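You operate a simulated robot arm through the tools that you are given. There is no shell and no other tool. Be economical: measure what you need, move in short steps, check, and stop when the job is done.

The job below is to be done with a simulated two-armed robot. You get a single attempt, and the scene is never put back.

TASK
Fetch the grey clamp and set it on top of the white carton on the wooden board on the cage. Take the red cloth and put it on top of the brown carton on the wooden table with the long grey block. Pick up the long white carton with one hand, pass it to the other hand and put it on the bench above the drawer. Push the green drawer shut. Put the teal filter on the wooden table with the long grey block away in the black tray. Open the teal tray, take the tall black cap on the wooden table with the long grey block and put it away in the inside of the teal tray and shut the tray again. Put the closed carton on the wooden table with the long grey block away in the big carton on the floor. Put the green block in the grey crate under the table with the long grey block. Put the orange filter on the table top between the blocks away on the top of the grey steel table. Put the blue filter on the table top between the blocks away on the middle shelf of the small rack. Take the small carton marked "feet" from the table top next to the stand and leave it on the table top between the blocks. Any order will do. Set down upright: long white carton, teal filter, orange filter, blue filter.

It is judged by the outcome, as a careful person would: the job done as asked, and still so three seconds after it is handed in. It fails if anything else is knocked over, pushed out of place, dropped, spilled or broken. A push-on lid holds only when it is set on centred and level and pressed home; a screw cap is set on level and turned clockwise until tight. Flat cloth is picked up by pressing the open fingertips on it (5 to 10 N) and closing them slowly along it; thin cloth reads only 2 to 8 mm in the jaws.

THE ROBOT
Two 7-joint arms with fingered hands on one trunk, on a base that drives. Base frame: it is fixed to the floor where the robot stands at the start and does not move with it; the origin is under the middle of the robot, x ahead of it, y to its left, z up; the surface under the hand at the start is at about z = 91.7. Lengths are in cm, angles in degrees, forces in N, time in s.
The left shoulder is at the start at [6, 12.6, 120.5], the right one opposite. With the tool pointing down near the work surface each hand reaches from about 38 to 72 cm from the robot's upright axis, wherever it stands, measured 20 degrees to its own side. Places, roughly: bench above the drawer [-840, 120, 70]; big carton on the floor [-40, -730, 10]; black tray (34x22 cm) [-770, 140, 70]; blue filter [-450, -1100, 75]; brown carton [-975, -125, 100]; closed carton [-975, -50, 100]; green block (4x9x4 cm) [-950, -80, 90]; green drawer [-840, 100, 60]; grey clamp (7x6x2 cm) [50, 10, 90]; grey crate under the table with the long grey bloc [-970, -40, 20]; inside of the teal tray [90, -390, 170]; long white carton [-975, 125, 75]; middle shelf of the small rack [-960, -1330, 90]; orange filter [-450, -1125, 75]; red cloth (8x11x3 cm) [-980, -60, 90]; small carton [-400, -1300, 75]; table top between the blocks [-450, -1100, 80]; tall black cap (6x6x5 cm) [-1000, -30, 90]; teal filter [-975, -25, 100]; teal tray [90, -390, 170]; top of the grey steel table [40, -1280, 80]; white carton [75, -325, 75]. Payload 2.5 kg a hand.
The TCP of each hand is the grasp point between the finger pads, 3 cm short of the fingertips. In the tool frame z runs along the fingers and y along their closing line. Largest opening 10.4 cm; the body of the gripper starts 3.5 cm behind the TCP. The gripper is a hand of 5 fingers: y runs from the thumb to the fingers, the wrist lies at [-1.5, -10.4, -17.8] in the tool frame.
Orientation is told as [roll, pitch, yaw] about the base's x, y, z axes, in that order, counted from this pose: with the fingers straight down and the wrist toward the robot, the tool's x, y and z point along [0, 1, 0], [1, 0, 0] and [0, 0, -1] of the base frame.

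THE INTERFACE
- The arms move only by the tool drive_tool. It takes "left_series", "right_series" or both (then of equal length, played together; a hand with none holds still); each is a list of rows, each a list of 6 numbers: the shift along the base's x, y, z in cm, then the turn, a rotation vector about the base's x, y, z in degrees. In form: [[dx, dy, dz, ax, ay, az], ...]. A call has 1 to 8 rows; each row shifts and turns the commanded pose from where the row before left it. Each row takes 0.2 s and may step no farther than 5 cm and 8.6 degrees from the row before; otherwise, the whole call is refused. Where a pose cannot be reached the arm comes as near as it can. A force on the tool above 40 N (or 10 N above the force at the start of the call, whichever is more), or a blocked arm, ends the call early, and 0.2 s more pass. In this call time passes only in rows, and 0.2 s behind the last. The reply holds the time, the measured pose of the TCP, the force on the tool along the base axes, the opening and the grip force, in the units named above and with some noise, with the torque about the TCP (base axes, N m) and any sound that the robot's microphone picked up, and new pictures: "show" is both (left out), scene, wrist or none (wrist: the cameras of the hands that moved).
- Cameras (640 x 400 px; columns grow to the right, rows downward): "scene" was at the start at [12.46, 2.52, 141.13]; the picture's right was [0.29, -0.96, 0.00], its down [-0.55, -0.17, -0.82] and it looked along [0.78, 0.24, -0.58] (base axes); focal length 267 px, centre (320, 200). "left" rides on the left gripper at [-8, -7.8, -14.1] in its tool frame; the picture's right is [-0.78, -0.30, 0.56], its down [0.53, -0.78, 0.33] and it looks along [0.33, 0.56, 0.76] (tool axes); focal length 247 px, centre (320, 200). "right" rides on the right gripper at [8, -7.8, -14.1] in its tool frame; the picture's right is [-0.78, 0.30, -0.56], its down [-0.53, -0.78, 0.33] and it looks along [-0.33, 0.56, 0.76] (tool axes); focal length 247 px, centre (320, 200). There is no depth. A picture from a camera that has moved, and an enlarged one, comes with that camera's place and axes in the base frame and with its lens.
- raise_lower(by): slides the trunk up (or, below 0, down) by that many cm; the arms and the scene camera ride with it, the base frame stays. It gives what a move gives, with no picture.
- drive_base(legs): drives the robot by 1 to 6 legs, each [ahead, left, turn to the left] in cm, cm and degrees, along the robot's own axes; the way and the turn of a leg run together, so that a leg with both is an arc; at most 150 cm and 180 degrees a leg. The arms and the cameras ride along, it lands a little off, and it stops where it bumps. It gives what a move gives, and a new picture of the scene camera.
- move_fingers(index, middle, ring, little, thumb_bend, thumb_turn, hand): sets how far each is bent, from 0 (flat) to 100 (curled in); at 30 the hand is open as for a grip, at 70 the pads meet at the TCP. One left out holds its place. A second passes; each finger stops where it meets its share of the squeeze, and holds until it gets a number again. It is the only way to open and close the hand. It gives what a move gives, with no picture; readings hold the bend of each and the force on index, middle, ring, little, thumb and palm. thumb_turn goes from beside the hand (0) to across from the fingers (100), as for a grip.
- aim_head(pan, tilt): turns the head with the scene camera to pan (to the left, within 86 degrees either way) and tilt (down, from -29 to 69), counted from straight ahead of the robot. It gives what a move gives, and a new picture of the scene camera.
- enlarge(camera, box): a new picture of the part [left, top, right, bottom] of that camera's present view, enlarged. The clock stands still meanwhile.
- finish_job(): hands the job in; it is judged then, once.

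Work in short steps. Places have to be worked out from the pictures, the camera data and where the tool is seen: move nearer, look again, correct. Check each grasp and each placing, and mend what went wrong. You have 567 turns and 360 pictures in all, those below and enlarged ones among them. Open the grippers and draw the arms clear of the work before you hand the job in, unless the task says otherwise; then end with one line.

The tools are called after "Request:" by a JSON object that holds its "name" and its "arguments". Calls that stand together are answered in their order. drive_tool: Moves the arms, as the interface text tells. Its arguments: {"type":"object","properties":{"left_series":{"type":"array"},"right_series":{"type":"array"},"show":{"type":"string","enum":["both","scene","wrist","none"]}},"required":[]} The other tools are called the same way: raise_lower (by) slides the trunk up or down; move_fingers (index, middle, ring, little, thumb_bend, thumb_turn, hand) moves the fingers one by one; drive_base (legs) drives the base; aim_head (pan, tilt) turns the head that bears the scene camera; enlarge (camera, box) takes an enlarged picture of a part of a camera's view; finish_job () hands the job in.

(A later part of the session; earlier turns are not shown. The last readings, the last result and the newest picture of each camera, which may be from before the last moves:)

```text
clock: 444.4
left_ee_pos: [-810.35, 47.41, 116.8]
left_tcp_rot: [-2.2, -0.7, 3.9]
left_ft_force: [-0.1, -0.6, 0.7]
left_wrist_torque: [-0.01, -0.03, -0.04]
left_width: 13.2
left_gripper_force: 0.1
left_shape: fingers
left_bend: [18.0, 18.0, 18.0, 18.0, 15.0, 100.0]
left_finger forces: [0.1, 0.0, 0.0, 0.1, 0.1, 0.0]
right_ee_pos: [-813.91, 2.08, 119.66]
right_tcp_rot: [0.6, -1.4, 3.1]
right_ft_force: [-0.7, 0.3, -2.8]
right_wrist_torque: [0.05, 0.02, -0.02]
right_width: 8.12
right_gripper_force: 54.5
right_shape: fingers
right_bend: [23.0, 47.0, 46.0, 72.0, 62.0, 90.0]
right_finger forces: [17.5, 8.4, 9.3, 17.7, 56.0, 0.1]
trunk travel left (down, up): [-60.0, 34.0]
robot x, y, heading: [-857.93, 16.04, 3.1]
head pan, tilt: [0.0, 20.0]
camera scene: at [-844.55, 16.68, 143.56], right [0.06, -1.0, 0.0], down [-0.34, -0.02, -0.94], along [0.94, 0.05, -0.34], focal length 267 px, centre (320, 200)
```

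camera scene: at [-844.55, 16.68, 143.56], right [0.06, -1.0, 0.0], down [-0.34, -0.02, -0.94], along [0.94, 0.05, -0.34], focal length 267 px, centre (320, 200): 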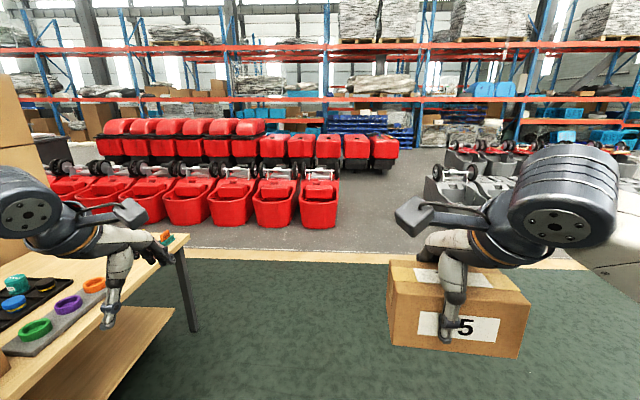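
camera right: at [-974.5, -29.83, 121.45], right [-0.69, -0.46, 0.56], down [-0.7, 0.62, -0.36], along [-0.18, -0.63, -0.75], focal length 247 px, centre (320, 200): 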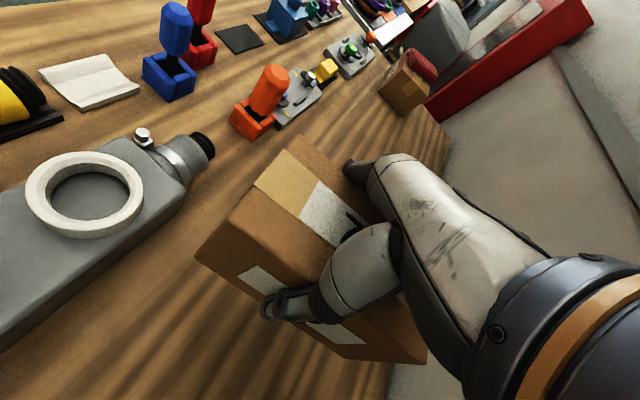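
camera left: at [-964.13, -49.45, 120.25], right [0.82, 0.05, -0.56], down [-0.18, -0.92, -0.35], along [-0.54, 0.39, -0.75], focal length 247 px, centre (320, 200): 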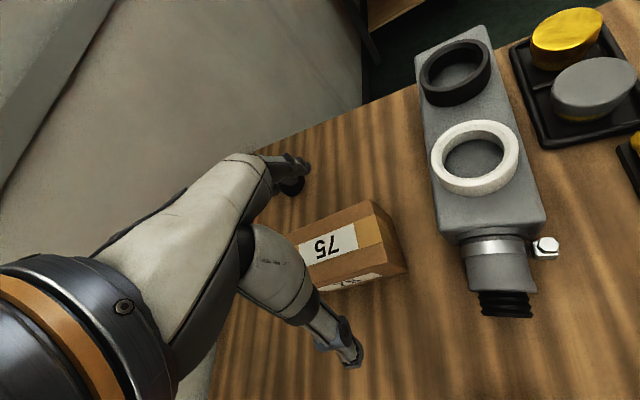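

I drive the first three legs toward the corridor and check.

Request:
{"name": "drive_base", "arguments": {"legs": [[134, -63, 0], [139, -22, 0], [139, -13, 0]]}}

```text
clock: 465.0
left_ee_pos: [-390.54, -31.92, 116.82]
left_tcp_rot: [-2.1, -0.8, 2.9]
left_ft_force: [-0.2, 0.4, 0.2]
left_wrist_torque: [0.03, -0.03, -0.04]
left_width: 13.19
left_gripper_force: 0.0
left_shape: fingers
left_bend: [18.0, 18.0, 18.0, 18.0, 15.0, 100.0]
left_finger forces: [0.0, 0.0, 0.0, 0.1, 0.0, 0.1]
right_ee_pos: [-394.77, -77.24, 119.55]
right_tcp_rot: [0.7, -1.4, 2.1]
right_ft_force: [0.4, -0.2, -3.4]
right_wrist_torque: [0.05, 0.01, -0.03]
right_width: 8.1
right_gripper_force: 53.3
right_shape: fingers
right_bend: [23.0, 47.0, 47.0, 72.0, 62.0, 90.0]
right_finger forces: [17.1, 8.3, 9.0, 17.3, 54.2, 0.0]
trunk travel left (down, up): [-60.0, 34.0]
robot x, y, heading: [-438.35, -62.24, 2.0]
head pan, tilt: [0.0, 20.0]
camera scene: at [-425.16, -62.13, 143.57], right [0.04, -1.0, 0.0], down [-0.34, -0.01, -0.94], along [0.94, 0.04, -0.34], focal length 267 px, centre (320, 200)
```

scene: 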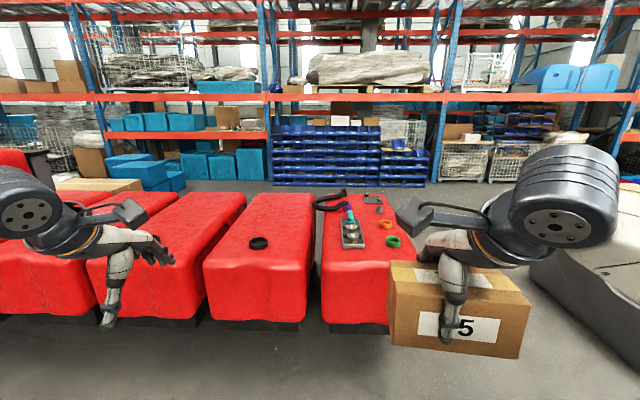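

The cart row is ahead; I swing right between carts and bins.

Request:
{"name": "drive_base", "arguments": {"legs": [[89, -100, 0], [118, -10, 0], [105, -20, 0]]}}

```text
clock: 482.6
left_ee_pos: [-68.49, -144.02, 116.83]
left_tcp_rot: [-2.2, -0.8, 4.2]
left_ft_force: [0.3, -0.2, 0.5]
left_wrist_torque: [-0.04, 0.03, 0.0]
left_width: 13.2
left_gripper_force: 0.0
left_shape: fingers
left_bend: [18.0, 18.0, 18.0, 18.0, 15.0, 100.0]
left_finger forces: [0.0, 0.0, 0.1, 0.0, 0.0, 0.0]
right_ee_pos: [-71.93, -189.25, 119.58]
right_tcp_rot: [0.5, -1.3, 3.4]
right_ft_force: [-0.2, -0.1, -3.1]
right_wrist_torque: [0.0, -0.03, 0.0]
right_width: 8.1
right_gripper_force: 51.9
right_shape: fingers
right_bend: [23.0, 47.0, 47.0, 72.0, 62.0, 90.0]
right_finger forces: [16.9, 8.4, 8.8, 16.9, 52.9, 0.0]
trunk travel left (down, up): [-60.0, 34.0]
robot x, y, heading: [-115.46, -175.53, 3.3]
head pan, tilt: [0.0, 20.0]
camera scene: at [-102.49, -174.88, 143.56], right [0.06, -1.0, 0.0], down [-0.34, -0.02, -0.94], along [0.94, 0.06, -0.34], focal length 267 px, centre (320, 200)
```

scene: 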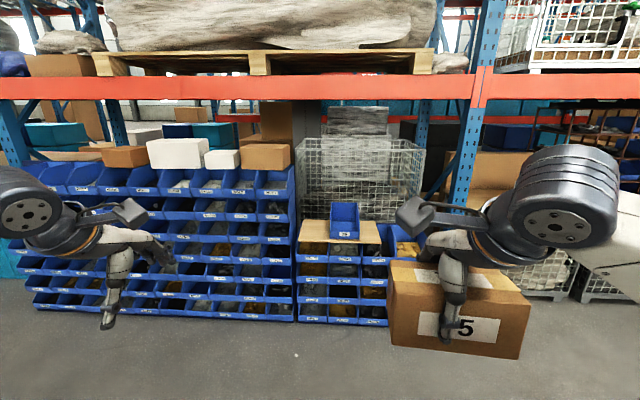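

I keep facing +x and strafe right along the aisle at x≈−145, past the pallet.

Request:
{"name": "drive_base", "arguments": {"legs": [[-15, -138, -3.3], [-15, -138, 0], [0, -138, 0]]}}

Request:
{"name": "aim_head", "arguments": {"pan": -35, "tilt": 30}}

```text
clock: 502.5
left_ee_pos: [-89.59, -558.8, 116.92]
left_tcp_rot: [-2.2, -0.8, 1.8]
left_ft_force: [-0.7, -0.4, 0.3]
left_wrist_torque: [-0.01, 0.01, -0.01]
left_width: 13.17
left_gripper_force: 0.0
left_shape: fingers
left_bend: [18.0, 18.0, 18.0, 18.0, 15.0, 100.0]
left_finger forces: [0.0, 0.0, 0.0, 0.0, 0.1, 0.0]
right_ee_pos: [-94.87, -604.08, 119.66]
right_tcp_rot: [0.6, -1.4, 1.0]
right_ft_force: [0.1, 0.3, -2.8]
right_wrist_torque: [0.05, 0.0, -0.03]
right_width: 8.13
right_gripper_force: 51.7
right_shape: fingers
right_bend: [23.0, 47.0, 47.0, 72.0, 62.0, 90.0]
right_finger forces: [16.8, 8.3, 8.7, 16.9, 52.2, 0.0]
trunk travel left (down, up): [-60.0, 34.0]
robot x, y, heading: [-138.15, -588.46, 0.8]
head pan, tilt: [0.0, 20.0]
camera scene: at [-124.87, -588.29, 143.57], right [0.02, -1.0, 0.0], down [-0.34, -0.01, -0.94], along [0.94, 0.02, -0.34], focal length 267 px, centre (320, 200)
```

scene: 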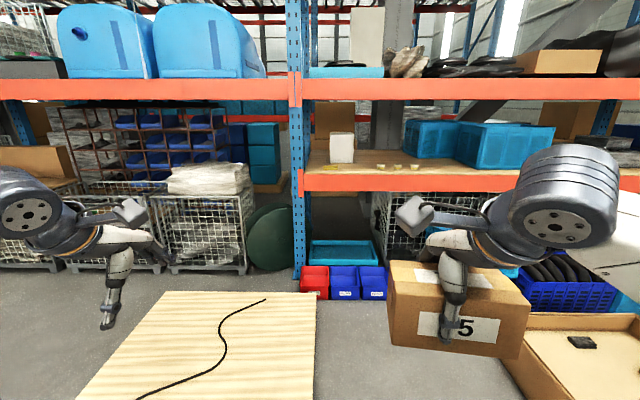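

```text
clock: 503.5
left_ee_pos: [-89.65, -558.82, 116.76]
left_tcp_rot: [-2.2, -0.8, 1.8]
left_ft_force: [0.6, -0.7, -0.6]
left_wrist_torque: [-0.04, 0.03, 0.02]
left_width: 13.2
left_gripper_force: 0.1
left_shape: fingers
left_bend: [18.0, 18.0, 18.0, 18.0, 15.0, 100.0]
left_finger forces: [0.1, 0.0, 0.0, 0.1, 0.0, 0.1]
right_ee_pos: [-94.89, -603.98, 119.74]
right_tcp_rot: [0.6, -1.4, 1.0]
right_ft_force: [-0.2, -0.3, -3.4]
right_wrist_torque: [0.02, -0.05, 0.02]
right_width: 8.14
right_gripper_force: 51.6
right_shape: fingers
right_bend: [23.0, 47.0, 47.0, 72.0, 62.0, 90.0]
right_finger forces: [16.8, 8.3, 8.8, 17.0, 52.2, 0.0]
trunk travel left (down, up): [-60.0, 34.0]
robot x, y, heading: [-138.39, -588.6, 1.2]
head pan, tilt: [-35.0, 30.0]
camera scene: at [-126.68, -593.49, 141.96], right [-0.56, -0.83, 0.0], down [-0.42, 0.28, -0.87], along [0.72, -0.48, -0.5], focal length 267 px, centre (320, 200)
```

scene: 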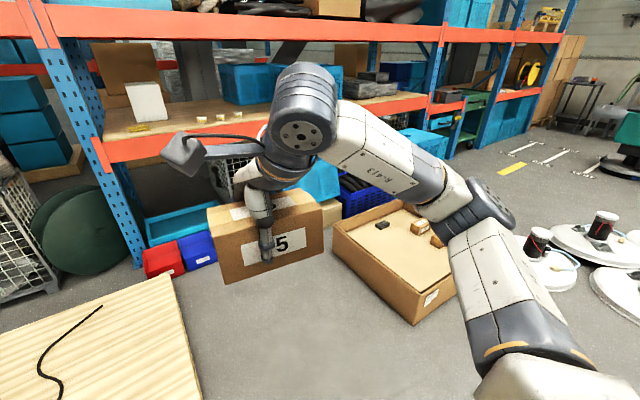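

The big carton spans about x −75..1, y −694..−780, rim z≈20, with free floor near its front. I drive beside it (facing +x) and lower the trunk.

Request:
{"name": "drive_base", "arguments": {"legs": [[0, -120, -1], [18, 0, 0]]}}

Request:
{"name": "raise_lower", "arguments": {"by": -40}}

Request:
{"name": "aim_head", "arguments": {"pan": -10, "tilt": 45}}

```text
clock: 510.7
left_ee_pos: [-69.84, -680.24, 116.75]
left_tcp_rot: [-2.3, -0.8, 0.9]
left_ft_force: [0.9, -0.9, -0.1]
left_wrist_torque: [0.02, 0.0, -0.01]
left_width: 13.19
left_gripper_force: 0.2
left_shape: fingers
left_bend: [18.0, 18.0, 18.0, 18.0, 15.0, 100.0]
left_finger forces: [0.1, 0.0, 0.1, 0.1, 0.0, 0.1]
right_ee_pos: [-75.87, -725.28, 119.55]
right_tcp_rot: [0.6, -1.3, -0.1]
right_ft_force: [0.0, -0.3, -3.7]
right_wrist_torque: [0.05, 0.01, 0.02]
right_width: 8.11
right_gripper_force: 51.7
right_shape: fingers
right_bend: [23.0, 47.0, 47.0, 72.0, 62.0, 90.0]
right_finger forces: [16.8, 8.4, 8.8, 16.9, 52.1, 0.0]
trunk travel left (down, up): [-60.0, 34.0]
robot x, y, heading: [-119.38, -708.85, 0.1]
head pan, tilt: [-35.0, 30.0]
camera scene: at [-107.43, -714.16, 141.95], right [-0.57, -0.82, 0.0], down [-0.41, 0.29, -0.87], along [0.71, -0.5, -0.5], focal length 267 px, centre (320, 200)
```

scene: 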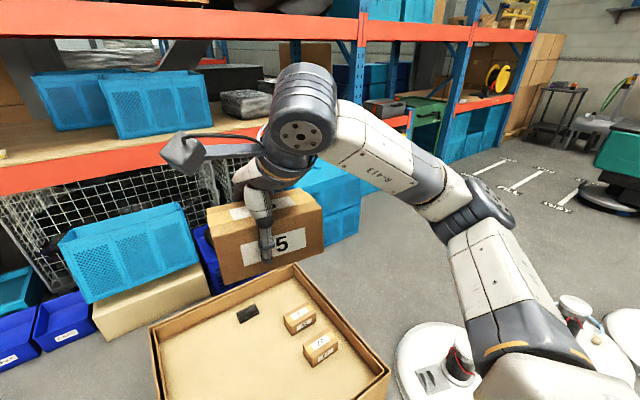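

```text
clock: 514.5
left_ee_pos: [-69.88, -680.05, 76.91]
left_tcp_rot: [-2.2, -0.9, 0.9]
left_ft_force: [-0.4, 0.1, -0.4]
left_wrist_torque: [0.0, 0.01, -0.04]
left_width: 13.18
left_gripper_force: 0.0
left_shape: fingers
left_bend: [18.0, 18.0, 18.0, 18.0, 15.0, 100.0]
left_finger forces: [0.0, 0.0, 0.1, 0.0, 0.0, 0.0]
right_ee_pos: [-76.0, -725.21, 79.64]
right_tcp_rot: [0.7, -1.3, 0.0]
right_ft_force: [-0.9, -0.1, -2.2]
right_wrist_torque: [0.01, -0.01, 0.0]
right_width: 8.15
right_gripper_force: 50.8
right_shape: fingers
right_bend: [23.0, 47.0, 47.0, 72.0, 62.0, 90.0]
right_finger forces: [16.9, 8.2, 8.7, 16.8, 51.8, 0.0]
trunk travel left (down, up): [-20.0, 74.0]
robot x, y, heading: [-118.95, -708.66, 0.2]
head pan, tilt: [-35.0, 30.0]
```

```text
clock: 515.4
left_ee_pos: [-69.79, -680.12, 76.9]
left_tcp_rot: [-2.2, -0.8, 0.9]
left_ft_force: [1.1, 0.4, 0.0]
left_wrist_torque: [0.0, 0.0, -0.01]
left_width: 13.2
left_gripper_force: 0.0
left_shape: fingers
left_bend: [18.0, 18.0, 18.0, 18.0, 15.0, 100.0]
left_finger forces: [0.0, 0.0, 0.0, 0.0, 0.0, 0.0]
right_ee_pos: [-75.92, -725.23, 79.61]
right_tcp_rot: [0.6, -1.4, -0.1]
right_ft_force: [0.3, -0.6, -2.5]
right_wrist_torque: [-0.01, -0.03, 0.03]
right_width: 8.1
right_gripper_force: 51.3
right_shape: fingers
right_bend: [23.0, 47.0, 47.0, 72.0, 62.0, 90.0]
right_finger forces: [16.9, 8.2, 8.7, 16.8, 51.9, 0.0]
trunk travel left (down, up): [-20.0, 74.0]
robot x, y, heading: [-118.83, -709.04, 0.2]
head pan, tilt: [-10.0, 45.0]
camera scene: at [-106.92, -710.39, 99.7], right [-0.17, -0.98, 0.0], down [-0.7, 0.12, -0.71], along [0.7, -0.12, -0.71], focal length 267 px, centre (320, 200)
```

scene: 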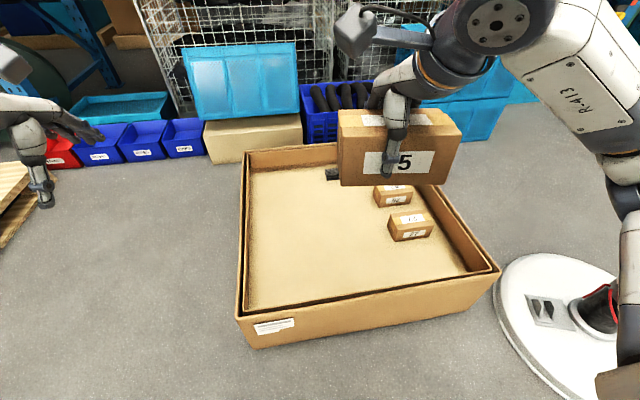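

The free inside area is clear. I lower fully and move 20 cm closer, then put the hand down inside.

Request:
{"name": "raise_lower", "arguments": {"by": -20}}

Request:
{"name": "drive_base", "arguments": {"legs": [[18, 0, 0]]}}

Request:
{"name": "drive_tool", "arguments": {"right_series": [[2, 0, -4, 0, 0, 0], [2, 0, -4, 0, 0, 0], [2, 0, -4.5, 0, 0, 0], [2, 0, -4.5, 0, 0, 0], [1, 0, -4.5, 0, 0, 0], [0, 0, -4.5, 0, 0, 0]], "show": "scene"}}

```text
clock: 517.6
left_ee_pos: [-69.9, -680.07, 56.88]
left_tcp_rot: [-2.1, -0.8, 0.8]
left_ft_force: [0.7, -1.0, -0.5]
left_wrist_torque: [-0.01, -0.01, 0.01]
left_width: 13.19
left_gripper_force: 0.0
left_shape: fingers
left_bend: [18.0, 18.0, 18.0, 18.0, 15.0, 100.0]
left_finger forces: [0.1, 0.0, 0.0, 0.0, 0.0, 0.0]
right_ee_pos: [-75.83, -725.32, 59.42]
right_tcp_rot: [0.6, -1.3, -0.2]
right_ft_force: [-0.4, 0.3, -2.8]
right_wrist_torque: [0.02, 0.0, -0.02]
right_width: 8.15
right_gripper_force: 51.2
right_shape: fingers
right_bend: [23.0, 47.0, 47.0, 72.0, 62.0, 90.0]
right_finger forces: [16.9, 8.2, 8.7, 16.8, 52.0, 0.0]
trunk travel left (down, up): [0.0, 94.0]
robot x, y, heading: [-119.06, -708.91, 0.1]
head pan, tilt: [-10.0, 45.0]
```

```text
clock: 519.1
left_ee_pos: [-52.22, -680.02, 56.88]
left_tcp_rot: [-2.2, -0.9, 0.8]
left_ft_force: [0.3, -0.8, 0.1]
left_wrist_torque: [0.0, 0.0, 0.0]
left_width: 13.18
left_gripper_force: 0.0
left_shape: fingers
left_bend: [18.0, 18.0, 18.0, 18.0, 15.0, 100.0]
left_finger forces: [0.1, 0.0, 0.0, 0.1, 0.0, 0.0]
right_ee_pos: [-58.12, -725.1, 59.72]
right_tcp_rot: [0.6, -1.4, 0.1]
right_ft_force: [0.5, -0.7, -3.5]
right_wrist_torque: [0.0, -0.01, 0.0]
right_width: 8.1
right_gripper_force: 51.2
right_shape: fingers
right_bend: [23.0, 47.0, 47.0, 72.0, 62.0, 90.0]
right_finger forces: [16.7, 8.3, 8.8, 16.8, 51.8, 0.0]
trunk travel left (down, up): [0.0, 94.0]
robot x, y, heading: [-101.27, -709.07, 0.1]
head pan, tilt: [-10.0, 45.0]
camera scene: at [-89.16, -710.34, 79.7], right [-0.17, -0.99, 0.0], down [-0.7, 0.12, -0.71], along [0.7, -0.12, -0.71], focal length 267 px, centre (320, 200)
```

scene: 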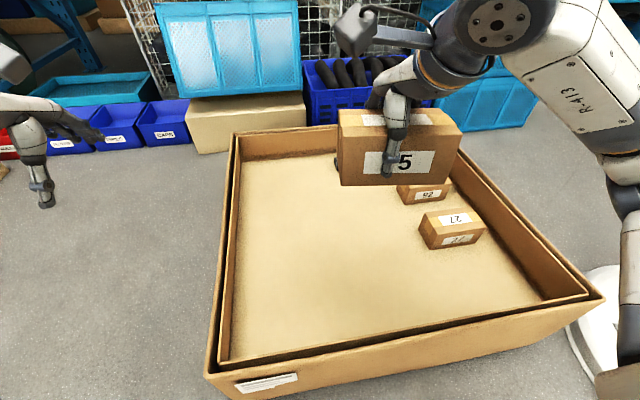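

```text
clock: 520.5
left_ee_pos: [-52.13, -680.07, 56.79]
left_tcp_rot: [-2.2, -0.9, 0.9]
left_ft_force: [-0.1, 1.0, 0.5]
left_wrist_torque: [0.04, -0.02, -0.04]
left_width: 13.18
left_gripper_force: 0.1
left_shape: fingers
left_bend: [18.0, 18.0, 18.0, 18.0, 15.0, 100.0]
left_finger forces: [0.0, 0.0, 0.0, 0.1, 0.0, 0.0]
right_ee_pos: [-49.41, -724.99, 33.52]
right_tcp_rot: [0.6, -1.6, 0.0]
right_ft_force: [0.9, -0.2, -3.5]
right_wrist_torque: [0.01, -0.02, -0.01]
right_width: 8.09
right_gripper_force: 50.3
right_shape: fingers
right_bend: [23.0, 47.0, 47.0, 72.0, 62.0, 90.0]
right_finger forces: [16.3, 8.1, 8.6, 16.6, 51.3, 0.0]
trunk travel left (down, up): [0.0, 94.0]
robot x, y, heading: [-101.38, -708.87, 0.2]
head pan, tilt: [-10.0, 45.0]
camera scene: at [-89.16, -710.33, 79.71], right [-0.17, -0.99, 0.0], down [-0.7, 0.12, -0.71], along [0.7, -0.12, -0.71], focal length 267 px, centre (320, 200)
```

scene: 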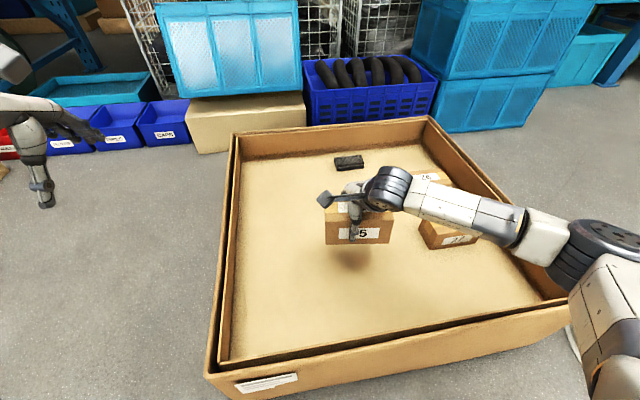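

Good position above the free floor of the box. I lower on, shifting a little toward the robot and away from the small boxes.

Request:
{"name": "drive_tool", "arguments": {"right_series": [[-0.5, 1, -4.5, 0, 0, 0], [-0.5, 1, -4.5, 0, 0, 0], [-0.5, 1, -4.5, 0, 0, 0], [-0.5, 0, -4.5, 0, 0, 0], [-0.5, 0, -3, 0, 0, 0]], "show": "scene"}}

```text
clock: 521.4
left_ee_pos: [-52.2, -680.16, 56.94]
left_tcp_rot: [-2.3, -0.9, 0.7]
left_ft_force: [0.7, -0.1, 0.5]
left_wrist_torque: [-0.01, 0.0, -0.03]
left_width: 13.18
left_gripper_force: 0.0
left_shape: fingers
left_bend: [18.0, 18.0, 18.0, 18.0, 15.0, 100.0]
left_finger forces: [0.0, 0.0, 0.1, 0.1, 0.1, 0.0]
right_ee_pos: [-50.02, -721.76, 18.87]
right_tcp_rot: [1.2, -3.3, 0.2]
right_ft_force: [-5.9, -1.3, 17.3]
right_wrist_torque: [-0.33, -0.36, -0.02]
right_width: 8.16
right_gripper_force: 57.8
right_shape: fingers
right_bend: [23.0, 47.0, 47.0, 73.0, 62.0, 90.0]
right_finger forces: [19.1, 8.5, 9.5, 16.9, 61.2, 0.0]
trunk travel left (down, up): [0.0, 94.0]
robot x, y, heading: [-101.32, -708.74, 0.0]
head pan, tilt: [-10.0, 45.0]
stopped in row 4 (right hand): the force on the tool passed its limit at 55 N (the readings are from after the stop); the commanded pose is now the measured one
camera scene: at [-89.26, -710.33, 79.75], right [-0.17, -0.99, 0.0], down [-0.7, 0.12, -0.71], along [0.7, -0.12, -0.71], focal length 267 px, centre (320, 200)
```

scene: 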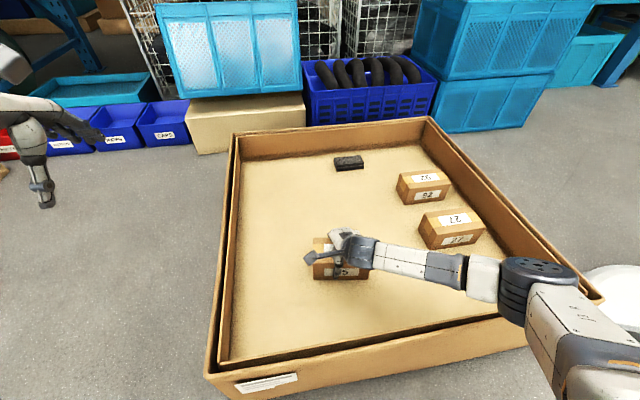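

The carton has touched the box's inner floor. I ease up, open wide and withdraw.

Request:
{"name": "drive_tool", "arguments": {"right_series": [[0, 0, 0.3, 0, 0, 0]], "show": "none"}}

Request:
{"name": "move_fingers", "arguments": {"hand": "right", "index": 10, "middle": 10, "ring": 10, "little": 10, "thumb_bend": 10}}

Request:
{"name": "drive_tool", "arguments": {"right_series": [[0, 0, 2, 0, 0, 0], [0, 0, 4.5, 0, 0, 0], [0, 0, 4.5, 0, 0, 0], [0, 0, 4.5, 0, 0, 0], [0, 0, 4.5, 0, 0, 0], [0, 0, 4.5, 0, 0, 0], [0, 0, 4.5, 0, 0, 0]], "show": "scene"}}

```text
clock: 521.8
left_ee_pos: [-52.2, -680.11, 56.88]
left_tcp_rot: [-2.1, -0.9, 0.9]
left_ft_force: [-0.3, 0.1, -0.4]
left_wrist_torque: [0.01, -0.01, -0.01]
left_width: 13.21
left_gripper_force: 0.0
left_shape: fingers
left_bend: [18.0, 18.0, 18.0, 18.0, 15.0, 100.0]
left_finger forces: [0.0, 0.1, 0.0, 0.0, 0.1, 0.1]
right_ee_pos: [-50.11, -721.99, 18.89]
right_tcp_rot: [1.1, -3.1, 0.3]
right_ft_force: [4.9, 0.7, 6.6]
right_wrist_torque: [-0.24, -0.66, 0.16]
right_width: 8.17
right_gripper_force: 55.6
right_shape: fingers
right_bend: [23.0, 47.0, 47.0, 73.0, 62.0, 90.0]
right_finger forces: [20.5, 9.1, 10.2, 18.1, 53.1, 0.0]
trunk travel left (down, up): [0.0, 94.0]
robot x, y, heading: [-101.29, -708.83, -0.0]
head pan, tilt: [-10.0, 45.0]
```

```text
clock: 522.8
left_ee_pos: [-52.15, -680.11, 56.84]
left_tcp_rot: [-2.2, -0.9, 0.8]
left_ft_force: [-0.1, -1.2, 0.0]
left_wrist_torque: [0.01, 0.02, 0.0]
left_width: 13.2
left_gripper_force: 0.1
left_shape: fingers
left_bend: [18.0, 18.0, 18.0, 18.0, 15.0, 100.0]
left_finger forces: [0.0, 0.0, 0.1, 0.0, 0.0, 0.0]
right_ee_pos: [-50.24, -722.02, 18.66]
right_tcp_rot: [1.1, -2.9, 0.0]
right_ft_force: [-0.6, -0.2, -0.5]
right_wrist_torque: [-0.02, 0.01, 0.02]
right_width: 14.58
right_gripper_force: 0.2
right_shape: fingers
right_bend: [10.0, 10.0, 10.0, 10.0, 10.0, 97.0]
right_finger forces: [0.0, 0.0, 0.1, 0.1, 0.5, 0.0]
trunk travel left (down, up): [0.0, 94.0]
robot x, y, heading: [-101.15, -708.83, 0.1]
head pan, tilt: [-10.0, 45.0]
```

```text
clock: 524.4
left_ee_pos: [-52.08, -680.02, 56.86]
left_tcp_rot: [-2.2, -0.9, 0.8]
left_ft_force: [-0.1, -0.4, 0.1]
left_wrist_torque: [0.01, -0.01, 0.01]
left_width: 13.17
left_gripper_force: 0.0
left_shape: fingers
left_bend: [18.0, 18.0, 18.0, 18.0, 15.0, 100.0]
left_finger forces: [0.1, 0.0, 0.0, 0.0, 0.0, 0.1]
right_ee_pos: [-50.29, -721.9, 47.79]
right_tcp_rot: [1.2, -3.0, 0.1]
right_ft_force: [0.0, 0.3, 0.0]
right_wrist_torque: [0.03, 0.0, -0.01]
right_width: 14.59
right_gripper_force: 0.0
right_shape: fingers
right_bend: [10.0, 10.0, 10.0, 10.0, 10.0, 97.0]
right_finger forces: [0.0, 0.0, 0.0, 0.0, 0.0, 0.0]
trunk travel left (down, up): [0.0, 94.0]
robot x, y, heading: [-101.07, -709.05, 0.2]
head pan, tilt: [-10.0, 45.0]
camera scene: at [-89.18, -710.35, 79.7], right [-0.17, -0.99, 0.0], down [-0.7, 0.12, -0.71], along [0.7, -0.12, -0.71], focal length 267 px, centre (320, 200)
```

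scene: 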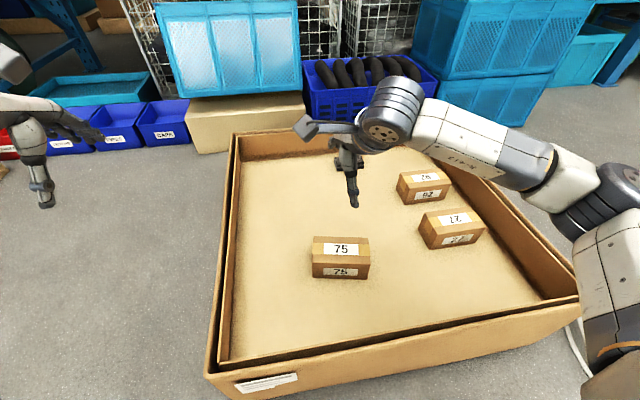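

The "75" carton lies in the big carton. Next the filter/rack area to the south-west. I back off, raise the trunk, turn toward −y and look.

Request:
{"name": "drive_base", "arguments": {"legs": [[-45, 0, 0], [0, 0, -120]]}}

Request:
{"name": "raise_lower", "arguments": {"by": 40}}

Request:
{"name": "raise_lower", "arguments": {"by": 20}}

Request:
{"name": "aim_head", "arguments": {"pan": 0, "tilt": 20}}

```text
clock: 532.1
left_ee_pos: [-145.13, -765.8, 57.04]
left_tcp_rot: [-2.2, -1.0, -118.5]
left_ft_force: [0.2, 0.8, 0.0]
left_wrist_torque: [0.0, 0.01, 0.04]
left_width: 13.21
left_gripper_force: 0.0
left_shape: fingers
left_bend: [18.0, 18.0, 18.0, 18.0, 15.0, 100.0]
left_finger forces: [0.1, 0.0, 0.0, 0.1, 0.1, 0.0]
right_ee_pos: [-182.4, -746.96, 47.69]
right_tcp_rot: [1.1, -2.9, -119.2]
right_ft_force: [0.3, -0.6, -0.7]
right_wrist_torque: [0.03, -0.01, -0.03]
right_width: 14.61
right_gripper_force: 0.1
right_shape: fingers
right_bend: [10.0, 10.0, 10.0, 10.0, 10.0, 97.0]
right_finger forces: [0.0, 0.0, 0.0, 0.0, 0.0, 0.1]
trunk travel left (down, up): [0.0, 94.0]
robot x, y, heading: [-145.93, -708.67, -119.1]
head pan, tilt: [-10.0, 45.0]
camera scene: at [-153.22, -718.73, 79.7], right [-0.77, 0.63, 0.0], down [0.45, 0.55, -0.71], along [-0.45, -0.55, -0.71], focal length 267 px, centre (320, 200)
```

scene: 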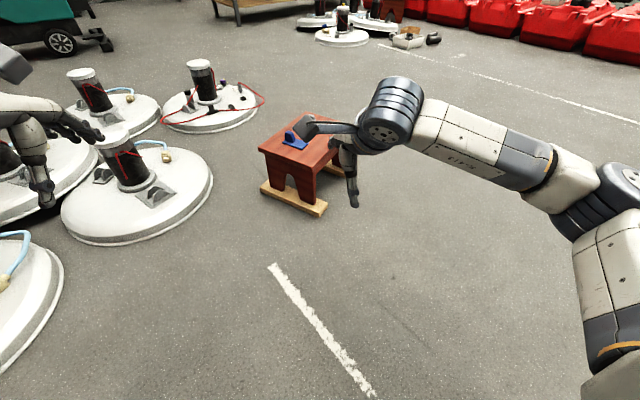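

```text
clock: 535.9
left_ee_pos: [-145.11, -765.69, 96.85]
left_tcp_rot: [-2.2, -0.9, -118.5]
left_ft_force: [0.0, -1.0, -0.1]
left_wrist_torque: [0.01, 0.01, 0.03]
left_width: 13.2
left_gripper_force: 0.0
left_shape: fingers
left_bend: [18.0, 18.0, 18.0, 18.0, 15.0, 100.0]
left_finger forces: [0.2, 0.0, 0.0, 0.1, 0.0, 0.1]
right_ee_pos: [-182.46, -746.94, 87.67]
right_tcp_rot: [1.1, -2.9, -119.2]
right_ft_force: [-0.1, 0.3, -0.3]
right_wrist_torque: [0.02, -0.01, 0.0]
right_width: 14.57
right_gripper_force: 0.1
right_shape: fingers
right_bend: [10.0, 10.0, 10.0, 10.0, 10.0, 97.0]
right_finger forces: [0.0, 0.0, 0.1, 0.0, 0.1, 0.0]
trunk travel left (down, up): [-40.0, 54.0]
robot x, y, heading: [-146.17, -708.72, -119.2]
head pan, tilt: [-10.0, 45.0]
```

```text
clock: 538.1
left_ee_pos: [-145.05, -765.91, 116.93]
left_tcp_rot: [-2.1, -0.9, -118.5]
left_ft_force: [1.2, 0.6, 0.4]
left_wrist_torque: [-0.02, -0.01, 0.01]
left_width: 13.19
left_gripper_force: 0.0
left_shape: fingers
left_bend: [18.0, 18.0, 18.0, 18.0, 15.0, 100.0]
left_finger forces: [0.0, 0.0, 0.0, 0.0, 0.0, 0.0]
right_ee_pos: [-182.5, -746.91, 107.74]
right_tcp_rot: [1.1, -2.9, -119.1]
right_ft_force: [0.8, 1.0, -0.8]
right_wrist_torque: [0.02, -0.01, 0.03]
right_width: 14.59
right_gripper_force: 0.0
right_shape: fingers
right_bend: [10.0, 10.0, 10.0, 10.0, 10.0, 97.0]
right_finger forces: [0.0, 0.1, 0.0, 0.0, 0.0, 0.2]
trunk travel left (down, up): [-60.0, 34.0]
robot x, y, heading: [-146.14, -708.93, -119.1]
head pan, tilt: [-10.0, 45.0]
```

```text
clock: 539.0
left_ee_pos: [-145.14, -765.83, 116.93]
left_tcp_rot: [-2.2, -0.9, -118.5]
left_ft_force: [0.2, -0.6, -0.5]
left_wrist_torque: [0.01, -0.03, 0.0]
left_width: 13.19
left_gripper_force: 0.1
left_shape: fingers
left_bend: [18.0, 18.0, 18.0, 18.0, 15.0, 100.0]
left_finger forces: [0.0, 0.1, 0.0, 0.0, 0.0, 0.1]
right_ee_pos: [-182.39, -746.98, 107.75]
right_tcp_rot: [1.1, -2.8, -119.2]
right_ft_force: [0.2, 0.4, -1.1]
right_wrist_torque: [0.01, 0.04, 0.01]
right_width: 14.57
right_gripper_force: 0.1
right_shape: fingers
right_bend: [10.0, 10.0, 10.0, 10.0, 10.0, 97.0]
right_finger forces: [0.1, 0.1, 0.0, 0.0, 0.0, 0.0]
trunk travel left (down, up): [-60.0, 34.0]
robot x, y, heading: [-146.2, -708.6, -119.4]
head pan, tilt: [0.0, 20.0]
camera scene: at [-152.62, -720.55, 143.56], right [-0.87, 0.49, 0.0], down [0.17, 0.3, -0.94], along [-0.46, -0.82, -0.34], focal length 267 px, centre (320, 200)
```

scene: 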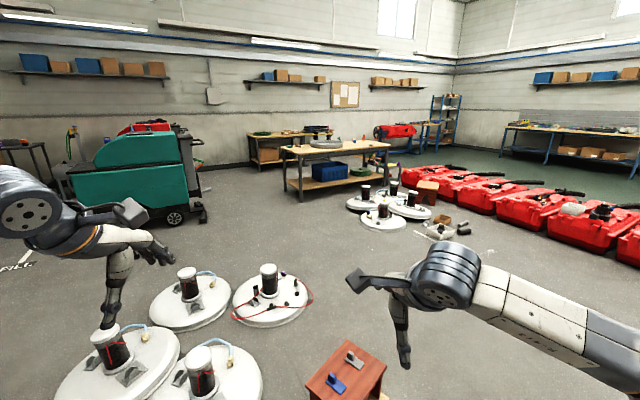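

The filters' table is at about y −1075..−1130 with floor discs in front of it; I'll go through the gap near x≈−290 and around its left end to its back side. First legs.

Request:
{"name": "drive_base", "arguments": {"legs": [[0, 0, 29.4], [45, -140, 0], [140, 0, 0]]}}

```text
clock: 554.5
left_ee_pos: [-260.66, -943.75, 116.86]
left_tcp_rot: [-2.2, -0.9, -89.4]
left_ft_force: [0.6, 0.0, 0.1]
left_wrist_torque: [0.02, 0.02, -0.01]
left_width: 13.18
left_gripper_force: 0.1
left_shape: fingers
left_bend: [18.0, 18.0, 18.0, 18.0, 15.0, 100.0]
left_finger forces: [0.0, 0.1, 0.1, 0.2, 0.0, 0.0]
right_ee_pos: [-302.44, -945.39, 107.81]
right_tcp_rot: [1.1, -2.9, -90.1]
right_ft_force: [-0.1, 0.9, -0.3]
right_wrist_torque: [0.01, -0.01, 0.01]
right_width: 14.58
right_gripper_force: 0.0
right_shape: fingers
right_bend: [10.0, 10.0, 10.0, 10.0, 10.0, 97.0]
right_finger forces: [0.0, 0.0, 0.0, 0.0, 0.1, 0.1]
trunk travel left (down, up): [-60.0, 34.0]
robot x, y, heading: [-289.02, -894.32, -90.2]
head pan, tilt: [0.0, 20.0]
camera scene: at [-289.2, -907.9, 143.57], right [-1.0, 0.0, 0.0], down [0.0, 0.34, -0.94], along [0.0, -0.94, -0.34], focal length 267 px, centre (320, 200)
```

scene: 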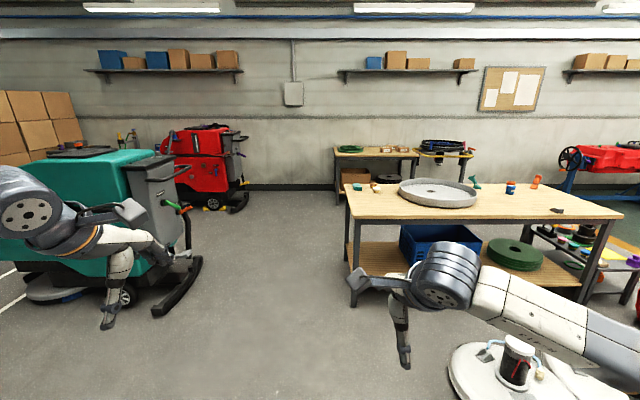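

Request:
{"name": "enlarge", "arguments": {"camera": "scene", "box": [330, 120, 630, 300]}}

```text
2.13 times, centred on (480, 210) of scene
camera zoom: at [-289.2, -907.9, 143.57], right [-1.0, 0.0, 0.0], down [0.0, 0.34, -0.94], along [0.0, -0.94, -0.34], focal length 570 px, centre (-21, 179)
```

zoom: 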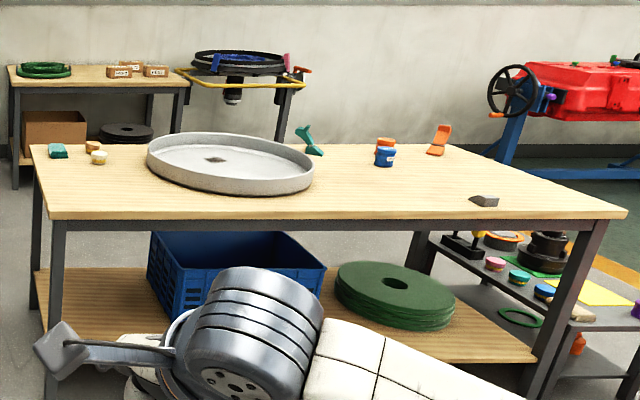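

Blue filter ≈[-449,-1118], orange just behind it (≈−1130); the table top z≈72 spans y −1070..−1150. I'll approach from its back side. I drive through the gap at x≈−247, then turn around.

Request:
{"name": "drive_base", "arguments": {"legs": [[83, 20, 0], [83, 20, 0], [125, 0, 0], [0, 0, 180]]}}

Request:
{"name": "drive_base", "arguments": {"legs": [[0, 140, 0]]}}

```text
clock: 576.5
left_ee_pos: [-282.87, -1137.18, 116.79]
left_tcp_rot: [-2.2, -1.0, 91.3]
left_ft_force: [-1.0, 0.0, -0.8]
left_wrist_torque: [0.01, 0.01, 0.02]
left_width: 13.2
left_gripper_force: 0.0
left_shape: fingers
left_bend: [18.0, 18.0, 18.0, 18.0, 15.0, 100.0]
left_finger forces: [0.0, 0.1, 0.0, 0.1, 0.0, 0.0]
right_ee_pos: [-241.22, -1134.9, 107.85]
right_tcp_rot: [1.1, -2.9, 90.7]
right_ft_force: [0.1, 0.0, -0.1]
right_wrist_torque: [0.0, -0.02, 0.03]
right_width: 14.59
right_gripper_force: 0.0
right_shape: fingers
right_bend: [10.0, 10.0, 10.0, 10.0, 10.0, 97.0]
right_finger forces: [0.1, 0.1, 0.0, 0.0, 0.0, 0.0]
trunk travel left (down, up): [-60.0, 34.0]
robot x, y, heading: [-253.85, -1186.18, 90.9]
head pan, tilt: [0.0, 20.0]
camera scene: at [-253.8, -1172.71, 143.57], right [1.0, 0.01, 0.0], down [0.0, -0.34, -0.94], along [-0.01, 0.94, -0.34], focal length 267 px, centre (320, 200)
```

scene: 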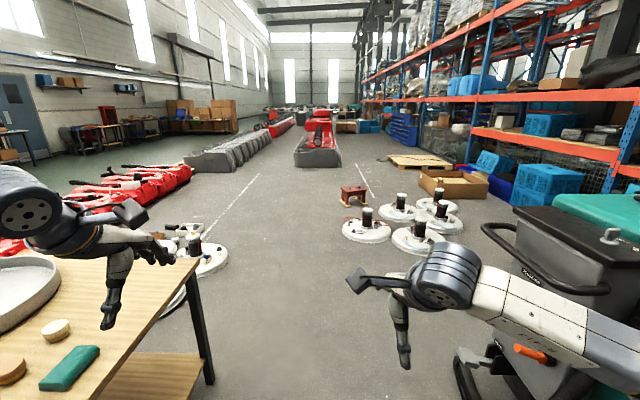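

```text
clock: 583.4
left_ee_pos: [-423.02, -1139.4, 116.85]
left_tcp_rot: [-2.3, -0.9, 91.6]
left_ft_force: [0.2, -0.1, -0.3]
left_wrist_torque: [0.02, -0.02, 0.0]
left_width: 13.2
left_gripper_force: 0.1
left_shape: fingers
left_bend: [18.0, 18.0, 18.0, 18.0, 15.0, 100.0]
left_finger forces: [0.0, 0.1, 0.0, 0.0, 0.0, 0.1]
right_ee_pos: [-381.22, -1136.68, 107.67]
right_tcp_rot: [1.1, -3.0, 91.2]
right_ft_force: [0.3, 0.4, 0.4]
right_wrist_torque: [0.0, -0.02, 0.01]
right_width: 14.56
right_gripper_force: 0.1
right_shape: fingers
right_bend: [10.0, 10.0, 10.0, 10.0, 10.0, 97.0]
right_finger forces: [0.0, 0.0, 0.0, 0.0, 0.1, 0.0]
trunk travel left (down, up): [-60.0, 34.0]
robot x, y, heading: [-393.41, -1187.81, 90.8]
head pan, tilt: [0.0, 20.0]
camera scene: at [-393.57, -1174.66, 143.57], right [1.0, 0.02, 0.0], down [0.01, -0.34, -0.94], along [-0.02, 0.94, -0.34], focal length 267 px, centre (320, 200)
```

scene: 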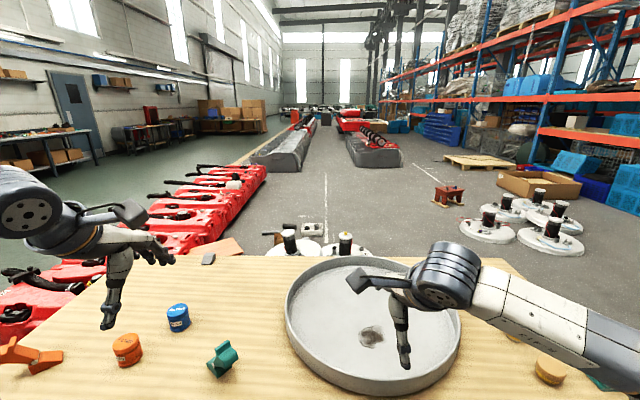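

Orange ≈[-451,-1118], blue ≈[-442,-1105]. I lower the trunk by 18, move in, and take the orange one with the left hand first.

Request:
{"name": "raise_lower", "arguments": {"by": -18}}

Request:
{"name": "drive_base", "arguments": {"legs": [[0, 40, -0.8], [15, 0, 0]]}}

Request:
{"name": "aim_head", "arguments": {"pan": 10, "tilt": 40}}

```text
clock: 585.4
left_ee_pos: [-423.03, -1139.32, 98.82]
left_tcp_rot: [-2.3, -0.9, 91.8]
left_ft_force: [0.5, 0.0, 0.1]
left_wrist_torque: [-0.03, 0.02, 0.02]
left_width: 13.19
left_gripper_force: 0.1
left_shape: fingers
left_bend: [18.0, 18.0, 18.0, 18.0, 15.0, 100.0]
left_finger forces: [0.1, 0.0, 0.0, 0.0, 0.1, 0.0]
right_ee_pos: [-381.16, -1136.77, 89.85]
right_tcp_rot: [1.3, -2.9, 91.1]
right_ft_force: [-0.4, 0.2, 0.6]
right_wrist_torque: [0.0, -0.06, -0.03]
right_width: 14.62
right_gripper_force: 0.1
right_shape: fingers
right_bend: [10.0, 10.0, 10.0, 10.0, 10.0, 97.0]
right_finger forces: [0.1, 0.1, 0.0, 0.0, 0.1, 0.0]
trunk travel left (down, up): [-42.0, 52.0]
robot x, y, heading: [-393.19, -1187.66, 90.9]
head pan, tilt: [0.0, 20.0]
```

```text
clock: 588.9
left_ee_pos: [-462.44, -1124.43, 98.93]
left_tcp_rot: [-2.3, -0.9, 90.6]
left_ft_force: [0.1, 0.7, 0.1]
left_wrist_torque: [-0.01, 0.02, 0.02]
left_width: 13.17
left_gripper_force: 0.1
left_shape: fingers
left_bend: [18.0, 18.0, 18.0, 18.0, 15.0, 100.0]
left_finger forces: [0.0, 0.0, 0.0, 0.1, 0.0, 0.0]
right_ee_pos: [-420.61, -1122.67, 89.66]
right_tcp_rot: [1.2, -2.9, 90.0]
right_ft_force: [-0.5, 0.0, 0.0]
right_wrist_torque: [0.01, 0.02, -0.01]
right_width: 14.59
right_gripper_force: 0.2
right_shape: fingers
right_bend: [10.0, 10.0, 10.0, 10.0, 10.0, 97.0]
right_finger forces: [0.1, 0.0, 0.0, 0.0, 0.0, 0.0]
trunk travel left (down, up): [-42.0, 52.0]
robot x, y, heading: [-433.65, -1173.7, 89.8]
head pan, tilt: [0.0, 20.0]
camera scene: at [-433.64, -1160.29, 125.57], right [1.0, 0.0, 0.0], down [0.0, -0.34, -0.94], along [0.0, 0.94, -0.34], focal length 267 px, centre (320, 200)
```

scene: 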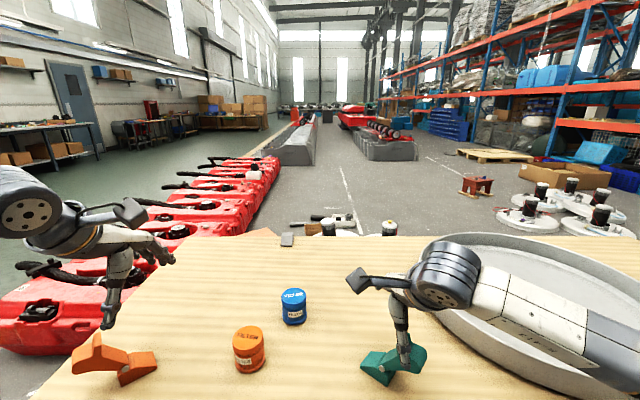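

```text
clock: 589.7
left_ee_pos: [-462.34, -1124.35, 98.97]
left_tcp_rot: [-2.2, -0.9, 90.5]
left_ft_force: [-0.3, 0.2, -0.3]
left_wrist_torque: [-0.02, -0.01, 0.01]
left_width: 13.19
left_gripper_force: 0.1
left_shape: fingers
left_bend: [18.0, 18.0, 18.0, 18.0, 15.0, 100.0]
left_finger forces: [0.1, 0.0, 0.0, 0.0, 0.0, 0.0]
right_ee_pos: [-420.52, -1122.65, 89.76]
right_tcp_rot: [1.2, -2.9, 90.0]
right_ft_force: [-0.6, 0.1, 0.5]
right_wrist_torque: [0.01, -0.05, -0.01]
right_width: 14.57
right_gripper_force: 0.0
right_shape: fingers
right_bend: [10.0, 10.0, 10.0, 10.0, 10.0, 97.0]
right_finger forces: [0.0, 0.0, 0.0, 0.0, 0.1, 0.1]
trunk travel left (down, up): [-42.0, 52.0]
robot x, y, heading: [-433.71, -1173.91, 89.9]
head pan, tilt: [10.0, 40.0]
camera scene: at [-435.11, -1161.25, 122.44], right [0.99, 0.17, 0.0], down [0.11, -0.63, -0.77], along [-0.13, 0.76, -0.64], focal length 267 px, centre (320, 200)
```

scene: 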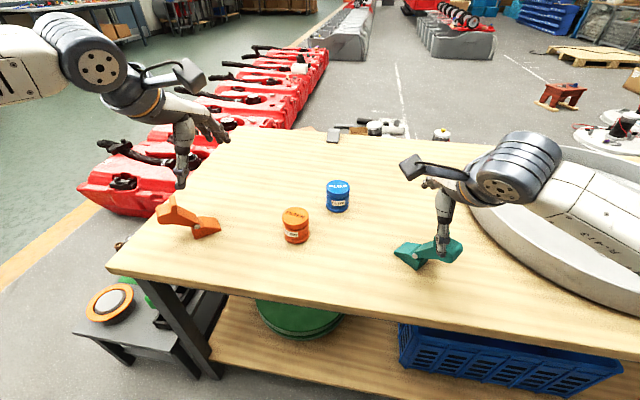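

Triangulated: orange top at [-447.8,-1119.7,82.4], blue top at [-439.5,-1108.7,83]. I put the left hand above the orange filter.

Request:
{"name": "move_fingers", "arguments": {"hand": "left", "index": 27, "middle": 27, "ring": 27, "little": 27, "thumb_bend": 27, "thumb_turn": 98}}

Request:
{"name": "drive_tool", "arguments": {"left_series": [[3.6, 1.2, 0, 0, 0, 0], [3.6, 1.2, 0, 0, 0, 0], [3.6, 1.2, 0, 0, 0, 0], [3.6, 1.1, 0, 0, 0, 0], [0, 0, -4, 0, 0, 0]], "show": "wrist"}}

```text
clock: 590.7
left_ee_pos: [-462.29, -1124.41, 98.9]
left_tcp_rot: [-2.2, -0.9, 90.5]
left_ft_force: [-0.5, 0.3, 0.4]
left_wrist_torque: [0.0, -0.02, 0.0]
left_width: 11.06
left_gripper_force: 0.0
left_shape: fingers
left_bend: [27.0, 27.0, 27.0, 27.0, 27.0, 95.0]
left_finger forces: [0.0, 0.0, 0.0, 0.0, 0.0, 0.0]
right_ee_pos: [-420.65, -1122.6, 89.83]
right_tcp_rot: [1.3, -2.9, 90.0]
right_ft_force: [-0.1, 0.7, 0.1]
right_wrist_torque: [-0.01, 0.0, 0.03]
right_width: 14.59
right_gripper_force: 0.1
right_shape: fingers
right_bend: [10.0, 10.0, 10.0, 10.0, 10.0, 97.0]
right_finger forces: [0.0, 0.0, 0.0, 0.1, 0.0, 0.1]
trunk travel left (down, up): [-42.0, 52.0]
robot x, y, heading: [-433.49, -1173.76, 90.0]
head pan, tilt: [10.0, 40.0]
```

```text
clock: 591.9
left_ee_pos: [-447.89, -1119.7, 94.76]
left_tcp_rot: [-2.4, -0.9, 90.6]
left_ft_force: [0.0, -0.9, -0.2]
left_wrist_torque: [-0.01, -0.01, 0.01]
left_width: 11.05
left_gripper_force: 0.0
left_shape: fingers
left_bend: [27.0, 27.0, 27.0, 27.0, 27.0, 95.0]
left_finger forces: [0.0, 0.0, 0.0, 0.0, 0.0, 0.0]
right_ee_pos: [-420.59, -1122.68, 89.66]
right_tcp_rot: [1.2, -3.0, 89.9]
right_ft_force: [-0.4, 0.6, -0.9]
right_wrist_torque: [-0.01, -0.02, 0.0]
right_width: 14.6
right_gripper_force: 0.0
right_shape: fingers
right_bend: [10.0, 10.0, 10.0, 10.0, 10.0, 97.0]
right_finger forces: [0.1, 0.0, 0.0, 0.0, 0.0, 0.0]
trunk travel left (down, up): [-42.0, 52.0]
robot x, y, heading: [-433.81, -1173.84, 89.6]
head pan, tilt: [10.0, 40.0]
camera left: at [-440.37, -1127.65, 109.17], right [0.8, -0.28, -0.53], down [-0.51, -0.78, -0.37], along [-0.31, 0.56, -0.77], focal length 247 px, centre (320, 200)
```

left: 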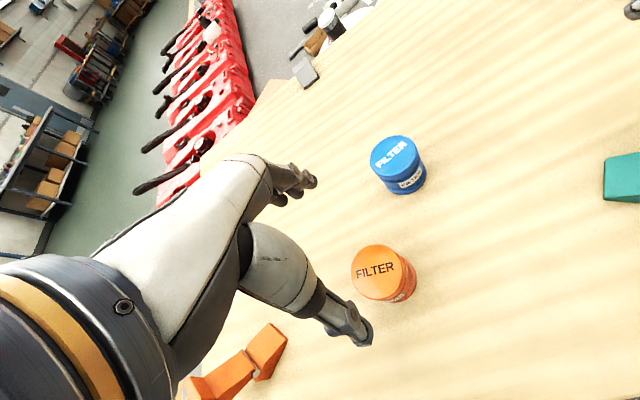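

Aligned within 0.6 cm. I descend and grip the orange filter.

Request:
{"name": "drive_tool", "arguments": {"left_series": [[0, -0.6, -4.5, 0, 0, 0], [0, 0, -4.5, 0, 0, 0], [0, 0, -4, 0, 0, 0], [0, 0, -2.3, 0, 0, 0]], "show": "none"}}

Request:
{"name": "move_fingers", "arguments": {"hand": "left", "index": 70, "middle": 70, "ring": 70, "little": 70, "thumb_bend": 70}}

Request:
{"name": "drive_tool", "arguments": {"left_series": [[0, 0, 2, 0, 0, 0], [0, 0, 4, 0, 0, 0], [-2, 0, 4, 0, 0, 0], [-3, 0, 3, 0, 0, 0]], "show": "wrist"}}

```text
clock: 592.9
left_ee_pos: [-447.95, -1120.24, 79.71]
left_tcp_rot: [-2.4, -0.9, 90.6]
left_ft_force: [0.0, 0.3, 0.1]
left_wrist_torque: [0.0, 0.0, 0.05]
left_width: 11.07
left_gripper_force: 0.0
left_shape: fingers
left_bend: [27.0, 27.0, 27.0, 27.0, 27.0, 95.0]
left_finger forces: [0.0, 0.0, 0.1, 0.0, 0.0, 0.0]
right_ee_pos: [-420.48, -1122.72, 89.67]
right_tcp_rot: [1.3, -2.9, 89.9]
right_ft_force: [-0.3, -0.1, -0.2]
right_wrist_torque: [0.0, 0.03, 0.02]
right_width: 14.59
right_gripper_force: 0.0
right_shape: fingers
right_bend: [10.0, 10.0, 10.0, 10.0, 10.0, 97.0]
right_finger forces: [0.1, 0.0, 0.1, 0.0, 0.0, 0.1]
trunk travel left (down, up): [-42.0, 52.0]
robot x, y, heading: [-434.02, -1173.71, 90.0]
head pan, tilt: [10.0, 40.0]
```

```text
clock: 593.9
left_ee_pos: [-448.1, -1120.11, 79.67]
left_tcp_rot: [-2.1, -1.1, 90.7]
left_ft_force: [0.0, 0.4, 3.2]
left_wrist_torque: [0.11, 0.04, 0.03]
left_width: 5.38
left_gripper_force: 31.9
left_shape: fingers
left_bend: [48.0, 56.0, 65.0, 70.0, 56.0, 98.0]
left_finger forces: [19.8, 8.1, 3.4, 0.0, 32.9, 0.0]
right_ee_pos: [-420.59, -1122.76, 89.65]
right_tcp_rot: [1.2, -3.0, 90.0]
right_ft_force: [-0.7, -1.1, -0.1]
right_wrist_torque: [0.01, 0.0, 0.02]
right_width: 14.6
right_gripper_force: 0.0
right_shape: fingers
right_bend: [10.0, 10.0, 10.0, 10.0, 10.0, 97.0]
right_finger forces: [0.1, 0.0, 0.0, 0.1, 0.0, 0.0]
trunk travel left (down, up): [-42.0, 52.0]
robot x, y, heading: [-433.56, -1173.73, 89.9]
head pan, tilt: [10.0, 40.0]
```

```text
clock: 594.9
left_ee_pos: [-452.99, -1120.22, 92.57]
left_tcp_rot: [-2.3, -0.8, 90.6]
left_ft_force: [-0.5, 0.4, -0.3]
left_wrist_torque: [-0.03, -0.01, 0.01]
left_width: 5.38
left_gripper_force: 30.6
left_shape: fingers
left_bend: [48.0, 56.0, 66.0, 70.0, 56.0, 98.0]
left_finger forces: [18.6, 7.7, 3.1, 0.0, 31.7, 0.1]
right_ee_pos: [-420.51, -1122.8, 89.76]
right_tcp_rot: [1.2, -3.0, 89.9]
right_ft_force: [-0.3, -0.2, 0.3]
right_wrist_torque: [-0.04, -0.03, 0.04]
right_width: 14.56
right_gripper_force: 0.2
right_shape: fingers
right_bend: [10.0, 10.0, 10.0, 10.0, 10.0, 97.0]
right_finger forces: [0.0, 0.0, 0.0, 0.1, 0.0, 0.1]
trunk travel left (down, up): [-42.0, 52.0]
robot x, y, heading: [-433.67, -1173.43, 90.0]
head pan, tilt: [10.0, 40.0]
camera left: at [-445.51, -1128.26, 106.94], right [0.8, -0.28, -0.53], down [-0.51, -0.78, -0.36], along [-0.31, 0.56, -0.77], focal length 247 px, centre (320, 200)
```

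left: 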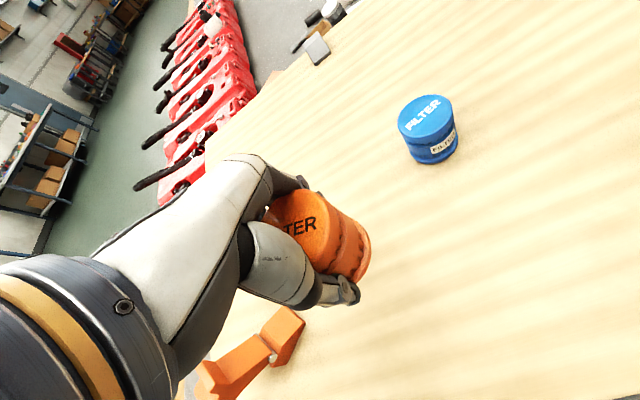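

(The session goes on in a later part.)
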